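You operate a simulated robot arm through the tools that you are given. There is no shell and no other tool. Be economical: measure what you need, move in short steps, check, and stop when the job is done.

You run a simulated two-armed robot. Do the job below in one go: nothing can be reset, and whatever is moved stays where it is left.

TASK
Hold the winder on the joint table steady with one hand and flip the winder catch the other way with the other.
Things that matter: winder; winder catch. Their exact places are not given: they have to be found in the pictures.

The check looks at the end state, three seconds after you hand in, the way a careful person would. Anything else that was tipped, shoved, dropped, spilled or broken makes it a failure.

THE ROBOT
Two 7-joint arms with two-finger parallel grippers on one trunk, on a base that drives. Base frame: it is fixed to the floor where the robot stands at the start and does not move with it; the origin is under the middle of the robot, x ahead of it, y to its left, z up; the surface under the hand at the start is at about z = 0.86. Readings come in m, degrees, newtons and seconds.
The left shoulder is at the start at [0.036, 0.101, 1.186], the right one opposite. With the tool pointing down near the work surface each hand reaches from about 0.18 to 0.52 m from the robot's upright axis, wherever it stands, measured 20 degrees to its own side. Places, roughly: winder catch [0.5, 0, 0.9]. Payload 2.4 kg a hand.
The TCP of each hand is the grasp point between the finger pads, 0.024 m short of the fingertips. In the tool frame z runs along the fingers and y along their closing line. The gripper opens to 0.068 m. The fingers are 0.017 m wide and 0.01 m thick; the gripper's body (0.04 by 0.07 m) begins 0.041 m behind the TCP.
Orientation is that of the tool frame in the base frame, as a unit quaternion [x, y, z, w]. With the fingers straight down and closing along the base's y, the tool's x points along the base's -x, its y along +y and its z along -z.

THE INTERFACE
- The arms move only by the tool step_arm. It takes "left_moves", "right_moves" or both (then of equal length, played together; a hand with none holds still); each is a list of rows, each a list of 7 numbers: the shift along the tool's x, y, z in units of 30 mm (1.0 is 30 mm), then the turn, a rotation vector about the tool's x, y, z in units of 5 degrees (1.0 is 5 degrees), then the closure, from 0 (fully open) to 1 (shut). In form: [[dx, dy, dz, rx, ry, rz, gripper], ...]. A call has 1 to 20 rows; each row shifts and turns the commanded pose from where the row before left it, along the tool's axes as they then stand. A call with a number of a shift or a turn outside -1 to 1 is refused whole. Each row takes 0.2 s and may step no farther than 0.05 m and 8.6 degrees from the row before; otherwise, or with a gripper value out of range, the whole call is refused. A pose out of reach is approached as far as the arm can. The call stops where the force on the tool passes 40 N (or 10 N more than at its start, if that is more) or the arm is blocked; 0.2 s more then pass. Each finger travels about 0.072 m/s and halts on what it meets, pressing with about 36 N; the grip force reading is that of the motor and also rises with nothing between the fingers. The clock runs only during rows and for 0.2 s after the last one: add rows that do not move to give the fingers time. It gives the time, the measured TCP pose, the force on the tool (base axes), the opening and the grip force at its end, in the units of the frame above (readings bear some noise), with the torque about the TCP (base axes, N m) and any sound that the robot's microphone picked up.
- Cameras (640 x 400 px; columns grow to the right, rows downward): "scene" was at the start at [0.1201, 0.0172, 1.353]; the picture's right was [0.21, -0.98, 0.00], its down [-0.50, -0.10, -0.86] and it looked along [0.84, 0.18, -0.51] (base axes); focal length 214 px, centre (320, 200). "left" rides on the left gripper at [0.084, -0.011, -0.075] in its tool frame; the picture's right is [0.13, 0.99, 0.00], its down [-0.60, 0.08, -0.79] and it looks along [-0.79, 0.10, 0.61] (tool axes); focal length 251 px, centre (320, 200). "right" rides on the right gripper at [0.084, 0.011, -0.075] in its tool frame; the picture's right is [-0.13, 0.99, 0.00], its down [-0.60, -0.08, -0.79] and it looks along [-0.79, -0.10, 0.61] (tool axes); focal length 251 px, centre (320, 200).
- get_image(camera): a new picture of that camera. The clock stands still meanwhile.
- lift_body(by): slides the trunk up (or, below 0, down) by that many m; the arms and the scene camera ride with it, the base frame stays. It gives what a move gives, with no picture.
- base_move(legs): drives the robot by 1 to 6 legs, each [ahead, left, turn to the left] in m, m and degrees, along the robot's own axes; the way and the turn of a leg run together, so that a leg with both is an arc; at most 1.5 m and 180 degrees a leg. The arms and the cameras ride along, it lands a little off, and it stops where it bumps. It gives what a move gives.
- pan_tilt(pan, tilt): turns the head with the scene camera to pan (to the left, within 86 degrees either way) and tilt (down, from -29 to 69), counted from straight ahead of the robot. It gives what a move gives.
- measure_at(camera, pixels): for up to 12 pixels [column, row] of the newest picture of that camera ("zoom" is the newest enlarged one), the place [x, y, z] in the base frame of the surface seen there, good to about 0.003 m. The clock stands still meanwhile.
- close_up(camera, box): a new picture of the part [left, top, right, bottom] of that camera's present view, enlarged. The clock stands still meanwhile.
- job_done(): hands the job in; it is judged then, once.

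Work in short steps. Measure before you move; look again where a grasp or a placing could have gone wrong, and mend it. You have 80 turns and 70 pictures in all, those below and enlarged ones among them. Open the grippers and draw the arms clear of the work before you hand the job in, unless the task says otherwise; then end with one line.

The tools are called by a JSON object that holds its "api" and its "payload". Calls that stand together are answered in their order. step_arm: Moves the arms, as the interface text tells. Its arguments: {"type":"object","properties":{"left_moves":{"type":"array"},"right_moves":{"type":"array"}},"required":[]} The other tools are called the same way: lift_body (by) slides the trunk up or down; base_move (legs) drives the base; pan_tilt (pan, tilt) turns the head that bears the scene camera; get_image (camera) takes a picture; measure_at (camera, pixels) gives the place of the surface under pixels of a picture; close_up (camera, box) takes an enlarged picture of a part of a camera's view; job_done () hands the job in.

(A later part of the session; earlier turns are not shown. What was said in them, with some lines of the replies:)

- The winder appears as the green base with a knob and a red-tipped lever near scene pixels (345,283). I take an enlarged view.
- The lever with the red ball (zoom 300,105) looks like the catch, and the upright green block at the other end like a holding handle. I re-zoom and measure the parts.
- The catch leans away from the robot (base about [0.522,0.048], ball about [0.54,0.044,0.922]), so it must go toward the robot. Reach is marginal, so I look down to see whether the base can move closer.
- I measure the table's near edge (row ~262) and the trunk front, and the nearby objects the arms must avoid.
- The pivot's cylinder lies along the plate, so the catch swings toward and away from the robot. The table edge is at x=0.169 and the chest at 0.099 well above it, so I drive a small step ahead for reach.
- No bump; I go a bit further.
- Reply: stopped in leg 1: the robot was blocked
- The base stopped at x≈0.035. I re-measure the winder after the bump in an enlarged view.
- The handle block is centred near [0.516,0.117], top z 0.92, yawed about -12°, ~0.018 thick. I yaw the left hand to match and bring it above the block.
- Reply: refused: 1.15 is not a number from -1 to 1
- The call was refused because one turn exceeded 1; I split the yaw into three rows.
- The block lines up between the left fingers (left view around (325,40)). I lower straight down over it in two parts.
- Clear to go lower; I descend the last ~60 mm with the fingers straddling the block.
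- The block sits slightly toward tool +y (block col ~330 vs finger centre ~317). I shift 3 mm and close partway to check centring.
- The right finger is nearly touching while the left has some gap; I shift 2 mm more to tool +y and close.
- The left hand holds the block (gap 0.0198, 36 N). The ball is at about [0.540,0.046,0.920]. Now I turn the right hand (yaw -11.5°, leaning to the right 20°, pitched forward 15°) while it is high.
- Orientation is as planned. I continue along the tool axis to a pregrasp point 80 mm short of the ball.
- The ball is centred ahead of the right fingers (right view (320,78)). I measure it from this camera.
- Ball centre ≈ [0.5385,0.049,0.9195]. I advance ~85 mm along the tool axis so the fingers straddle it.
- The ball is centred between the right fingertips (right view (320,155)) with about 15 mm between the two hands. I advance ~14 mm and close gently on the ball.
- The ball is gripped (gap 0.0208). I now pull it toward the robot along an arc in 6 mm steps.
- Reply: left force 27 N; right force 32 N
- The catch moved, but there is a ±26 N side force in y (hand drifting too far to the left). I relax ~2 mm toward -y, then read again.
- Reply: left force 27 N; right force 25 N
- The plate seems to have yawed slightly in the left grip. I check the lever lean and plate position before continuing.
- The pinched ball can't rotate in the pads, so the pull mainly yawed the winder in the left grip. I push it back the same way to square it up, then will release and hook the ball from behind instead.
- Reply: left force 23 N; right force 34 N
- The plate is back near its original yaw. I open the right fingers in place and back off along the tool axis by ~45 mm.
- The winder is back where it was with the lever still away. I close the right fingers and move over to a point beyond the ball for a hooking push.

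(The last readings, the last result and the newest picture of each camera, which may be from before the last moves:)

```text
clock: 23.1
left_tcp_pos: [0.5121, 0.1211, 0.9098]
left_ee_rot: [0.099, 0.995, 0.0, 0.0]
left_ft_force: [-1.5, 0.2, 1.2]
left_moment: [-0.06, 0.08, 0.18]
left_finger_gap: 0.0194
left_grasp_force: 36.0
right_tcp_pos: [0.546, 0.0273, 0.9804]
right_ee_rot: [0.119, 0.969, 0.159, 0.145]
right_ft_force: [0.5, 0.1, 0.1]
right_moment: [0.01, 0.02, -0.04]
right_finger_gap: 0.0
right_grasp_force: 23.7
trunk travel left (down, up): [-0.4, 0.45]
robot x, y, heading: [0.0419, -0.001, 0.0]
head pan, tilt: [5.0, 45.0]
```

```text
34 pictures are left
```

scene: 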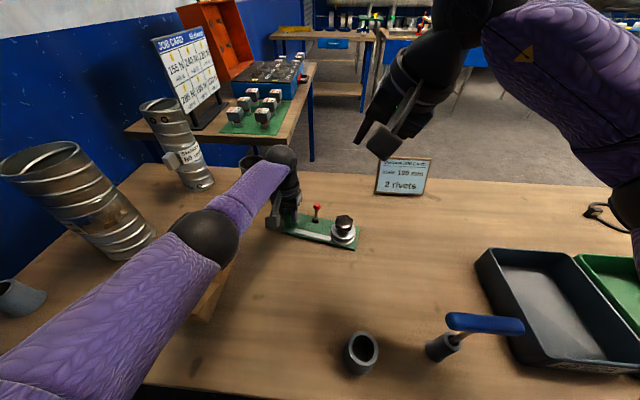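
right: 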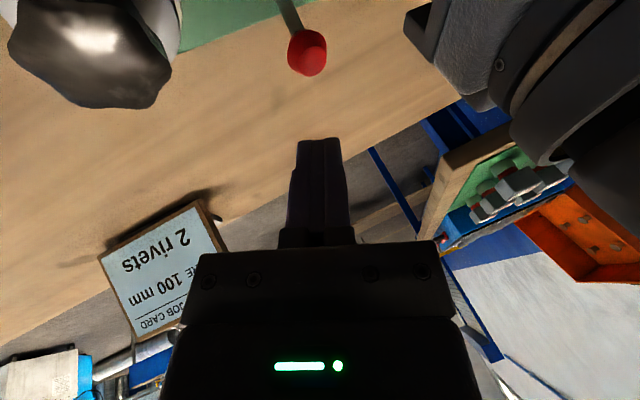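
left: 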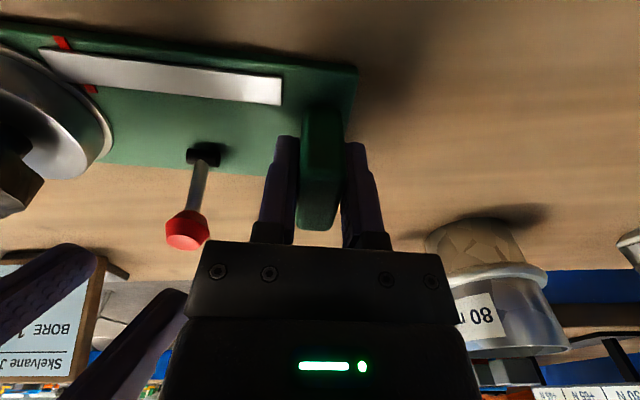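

Position is right; now I slide the closed fingers down behind the ball.

{"api": "step_arm", "payload": {"right_moves": [[0, 0, 0.7, 0, 0, 0, 1], [0, 0, 0.7, 0, 0, 0, 1], [0, 0, 0.6, 0, 0, 0, 1], [0, 0, 0, 0, 0, 0, 1]]}}

{"api": "get_image", "payload": {"camera": "right"}}

{"api": "get_image", "payload": {"camera": "left"}}

```text
clock: 24.1
left_tcp_pos: [0.5135, 0.1211, 0.9091]
left_ee_rot: [0.1, 0.995, 0.0, 0.0]
left_ft_force: [-0.6, 1.0, 2.2]
left_moment: [0.03, 0.04, 0.17]
left_finger_gap: 0.0195
left_grasp_force: 36.2
right_tcp_pos: [0.5491, 0.0397, 0.9293]
right_ee_rot: [0.119, 0.969, 0.16, 0.146]
right_ft_force: [1.0, 0.2, 0.1]
right_moment: [0.01, 0.02, 0.02]
right_finger_gap: 0.0001
right_grasp_force: 23.5
right hand out of reach, approached as far as the arm can: row 2, 3
trunk travel left (down, up): [-0.4, 0.45]
robot x, y, heading: [0.0382, -0.0024, 0.3]
head pan, tilt: [5.0, 45.0]
```

```text
33 pictures are left
```

right: 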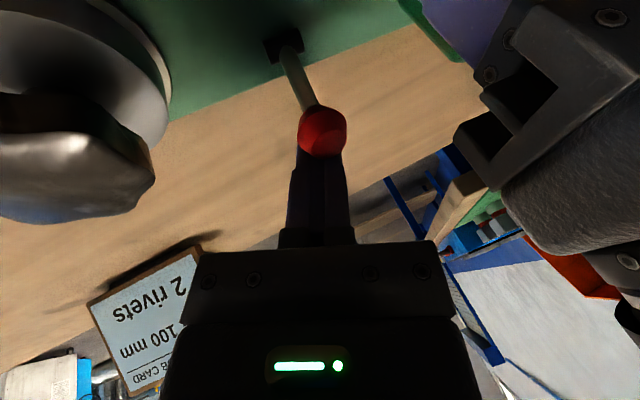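

```text
32 pictures are left
```

left: 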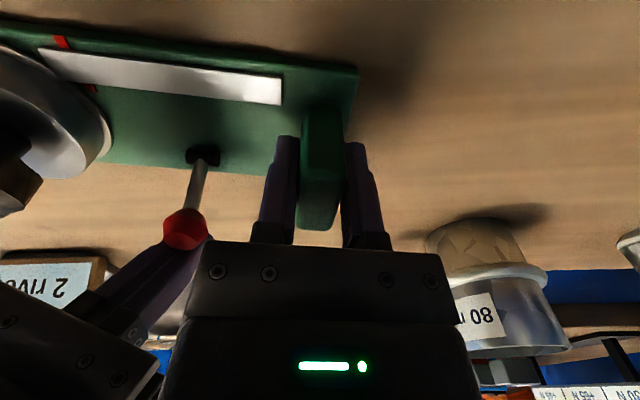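

The arm reached its limit but the fingers are behind the ball (right view: ball in front of fingers at (322,130)). I pull toward the robot in small steps.

{"api": "step_arm", "payload": {"left_moves": [[0, 0, 0, 0, 0, 0, 1], [0, 0, 0, 0, 0, 0, 1], [0, 0, 0, 0, 0, 0, 1], [0, 0, 0, 0, 0, 0, 1]], "right_moves": [[0.258, 0, -0.069, 0, 0, 0, 1], [0.258, 0, -0.069, 0, 0, 0, 1], [0.258, 0, -0.069, 0, 0, 0, 1], [0, 0, 0, 0, 0, 0, 1]]}}

{"api": "get_image", "payload": {"camera": "left"}}

{"api": "get_image", "payload": {"camera": "right"}}

```text
clock: 25.1
left_tcp_pos: [0.5135, 0.1215, 0.909]
left_ee_rot: [0.099, 0.995, 0.0, 0.0]
left_ft_force: [-0.2, 0.5, 1.1]
left_moment: [0.03, 0.05, 0.14]
left_finger_gap: 0.0197
left_grasp_force: 35.8
right_tcp_pos: [0.5256, 0.0447, 0.9315]
right_ee_rot: [0.12, 0.969, 0.159, 0.144]
right_ft_force: [0.0, 0.4, -0.1]
right_moment: [0.0, -0.01, 0.02]
right_finger_gap: 0.0
right_grasp_force: 23.4
trunk travel left (down, up): [-0.4, 0.45]
robot x, y, heading: [0.0354, -0.0041, -0.1]
head pan, tilt: [5.0, 45.0]
```

```text
31 pictures are left
```

left: 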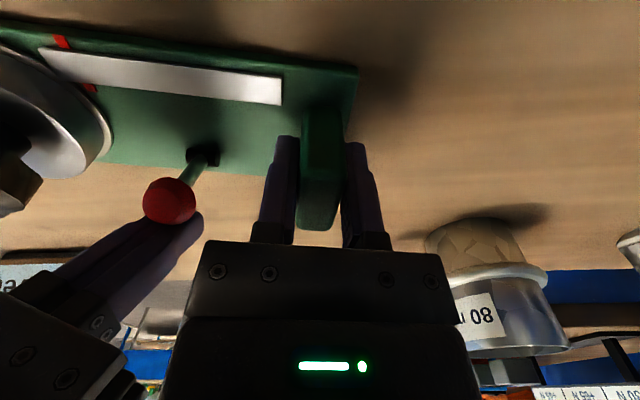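

```text
30 pictures are left
```

right: 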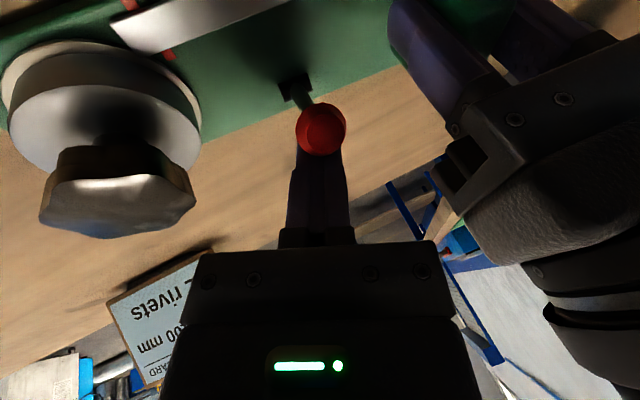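

The catch is now swinging toward the robot with almost no force and the winder hasn't moved. I continue in small steps.

{"api": "step_arm", "payload": {"left_moves": [[0, 0, 0, 0, 0, 0, 1], [0, 0, 0, 0, 0, 0, 1], [0, 0, 0, 0, 0, 0, 1]], "right_moves": [[0.258, 0, -0.069, 0, 0, 0, 1], [0.2, 0, -0.05, 0, 0, 0, 1], [0, 0, 0, 0, 0, 0, 1]]}}

{"api": "get_image", "payload": {"camera": "left"}}

{"api": "get_image", "payload": {"camera": "right"}}

{"api": "measure_at", "payload": {"camera": "right", "pixels": [[322, 130], [295, 85], [308, 130], [335, 128]]}}

```text
clock: 25.9
left_tcp_pos: [0.5121, 0.1204, 0.909]
left_ee_rot: [0.099, 0.995, 0.001, -0.002]
left_ft_force: [-19.3, 7.2, 5.6]
left_moment: [-0.01, 0.15, -0.74]
left_finger_gap: 0.0202
left_grasp_force: 36.3
right_tcp_pos: [0.516, 0.0441, 0.9321]
right_ee_rot: [0.121, 0.969, 0.158, 0.147]
right_ft_force: [20.9, -10.8, 6.4]
right_moment: [-0.31, -0.24, -0.21]
right_finger_gap: 0.0
right_grasp_force: 23.4
trunk travel left (down, up): [-0.4, 0.45]
robot x, y, heading: [0.0425, 0.0003, 0.4]
head pan, tilt: [5.0, 45.0]
```

```text
29 pictures are left
```

left: 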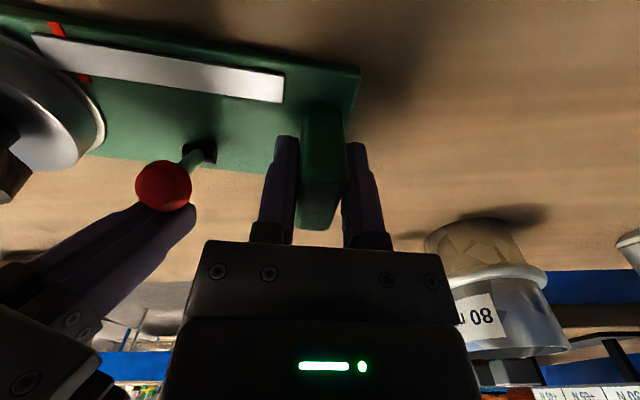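

```text
28 pictures are left
```

right: 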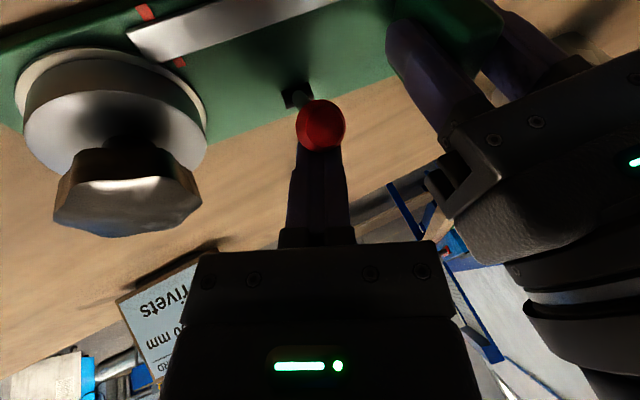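

```text
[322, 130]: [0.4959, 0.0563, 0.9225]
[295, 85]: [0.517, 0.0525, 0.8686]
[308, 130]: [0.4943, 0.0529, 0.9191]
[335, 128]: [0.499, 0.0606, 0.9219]
```

Force rose to ~20 N: the catch has reached its other stop, with the ball near x≈0.505 and the pivot at ≈0.52. I back the right hand off forward and look.

{"api": "step_arm", "payload": {"right_moves": [[-0.258, 0, 0.069, 0, 0, 0, 1], [-0.258, 0, 0.069, 0, 0, 0, 1], [-0.1, 0, 0, 0, 0, 0, 1], [0, 0, 0, 0, 0, 0, 1]]}}

{"api": "get_image", "payload": {"camera": "left"}}

{"api": "get_image", "payload": {"camera": "right"}}

```text
clock: 26.9
left_tcp_pos: [0.5133, 0.1215, 0.9099]
left_ee_rot: [0.099, 0.995, 0.0, 0.0]
left_ft_force: [2.0, -0.4, -0.4]
left_moment: [-0.03, 0.15, 0.09]
left_finger_gap: 0.0196
left_grasp_force: 35.9
right_tcp_pos: [0.5339, 0.0431, 0.9301]
right_ee_rot: [0.119, 0.969, 0.159, 0.144]
right_ft_force: [0.2, 0.5, 0.1]
right_moment: [-0.01, 0.0, -0.02]
right_finger_gap: 0.0
right_grasp_force: 23.4
trunk travel left (down, up): [-0.4, 0.45]
robot x, y, heading: [0.0378, -0.0003, 0.1]
head pan, tilt: [5.0, 45.0]
```

```text
27 pictures are left
```

left: 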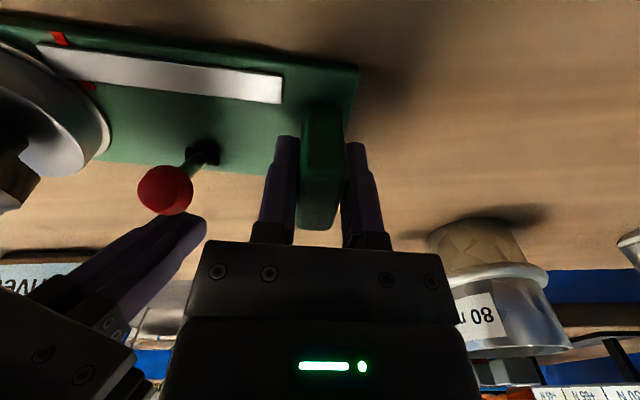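

```text
26 pictures are left
```

right: 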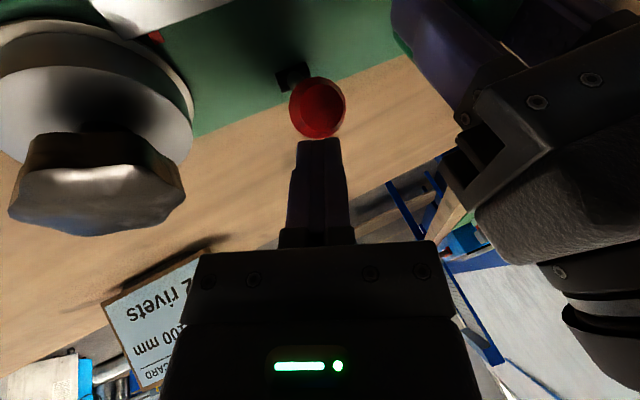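

The catch stays leaning toward the robot and the winder sprang back to its place. I withdraw the right hand along its axis.

{"api": "step_arm", "payload": {"right_moves": [[-0.1, 0, -0.6, 0, 0, 0, 1], [0, 0, -0.9, 0, 0, 0, 1], [0, 0, -0.95, 0, 0, 0, 1], [0, 0, -0.95, 0, 0, 0, 1], [0, 0, -0.95, 0, 0, 0, 0.7], [0, 0, -0.95, 0, 0, 0, 0.3], [0, 0, -0.95, 0, 0, 0, 0], [0, 0, -0.95, 0, 0, 0, 0], [0, 0, 0, 0, 0, 0, 0]]}}

{"api": "close_up", "payload": {"camera": "scene", "box": [250, 160, 390, 260]}}

{"api": "measure_at", "payload": {"camera": "zoom", "pixels": [[310, 245], [320, 280], [325, 270]]}}

```text
clock: 28.9
left_tcp_pos: [0.5127, 0.1211, 0.9091]
left_ee_rot: [0.099, 0.995, 0.0, -0.001]
left_ft_force: [0.1, 0.0, 1.5]
left_moment: [0.06, 0.21, -0.02]
left_finger_gap: 0.0197
left_grasp_force: 35.7
right_tcp_pos: [0.469, -0.0171, 1.1299]
right_ee_rot: [0.119, 0.969, 0.159, 0.145]
right_ft_force: [-0.9, 0.0, -0.9]
right_moment: [-0.03, 0.0, 0.0]
right_finger_gap: 0.0679
right_grasp_force: 0.0
trunk travel left (down, up): [-0.4, 0.45]
robot x, y, heading: [0.0403, 0.0046, 0.2]
head pan, tilt: [5.0, 45.0]
```

```text
4.00 times, centred on (320, 210) of scene
```

zoom: 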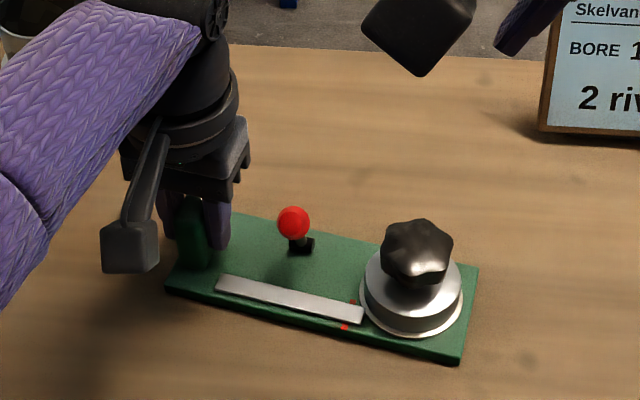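

```text
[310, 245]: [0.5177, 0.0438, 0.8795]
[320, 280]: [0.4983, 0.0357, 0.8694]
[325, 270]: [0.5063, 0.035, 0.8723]
```

The catch is clearly flipped toward the robot. I open the left fingers gently and lift straight up.

{"api": "step_arm", "payload": {"left_moves": [[0, 0, 0, 0, 0, 0, 0.7], [0, 0, 0, 0, 0, 0, 0.5], [0, 0, 0, 0, 0, 0, 0.3], [0, 0, 0, 0, 0, 0, 0.3], [0, 0, -0.5, 0, 0, 0, 0.3], [0, 0, -0.9, 0, 0, 0, 0.3], [0, 0, -0.9, 0, 0, 0, 0], [0, 0, -0.9, 0, 0, 0, 0], [0, 0, -0.9, 0, 0, 0, 0], [0.5, 0.5, -0.9, 0, 0, 0, 0], [0.5, 0.5, -0.9, 0, 0, 0, 0], [0.5, 0.5, -0.9, 0, 0, 0, 0], [0, 0, 0, 0, 0, 0, 0]]}}

{"api": "get_image", "payload": {"camera": "scene"}}

{"api": "close_up", "payload": {"camera": "scene", "box": [270, 190, 374, 255]}}

```text
clock: 31.7
left_tcp_pos: [0.477, 0.1749, 1.1101]
left_ee_rot: [0.099, 0.995, 0.0, -0.001]
left_ft_force: [0.5, 0.3, -0.2]
left_moment: [-0.01, 0.01, 0.01]
left_finger_gap: 0.0681
left_grasp_force: 0.1
right_tcp_pos: [0.4681, -0.0167, 1.1289]
right_ee_rot: [0.119, 0.969, 0.159, 0.145]
right_ft_force: [0.5, -0.5, 1.1]
right_moment: [-0.01, -0.02, 0.02]
right_finger_gap: 0.0679
right_grasp_force: 0.1
trunk travel left (down, up): [-0.4, 0.45]
robot x, y, heading: [0.0385, 0.0018, 0.0]
head pan, tilt: [5.0, 45.0]
```

```text
24 pictures are left
```

scene: 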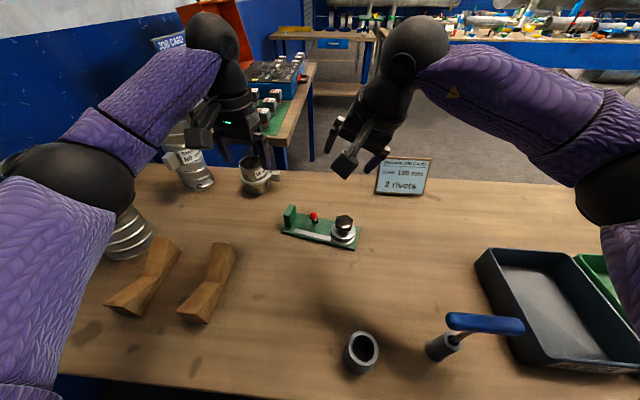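

```text
6.15 times, centred on (322, 222) of scene
```

zoom: 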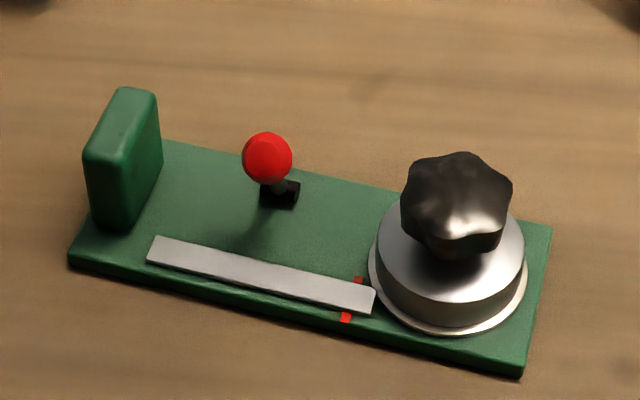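

The winder sits where it was, the catch is flipped toward the robot, both grippers are open and clear, and nothing else looks disturbed. I hand the job in.

{"api": "job_done", "payload": {}}

```text
The job is handed in.
```

The winder catch is flipped the other way, toward the robot. The left hand held the winder throughout; my first pull turned it slightly, but I pushed it back and it now sits where it started.
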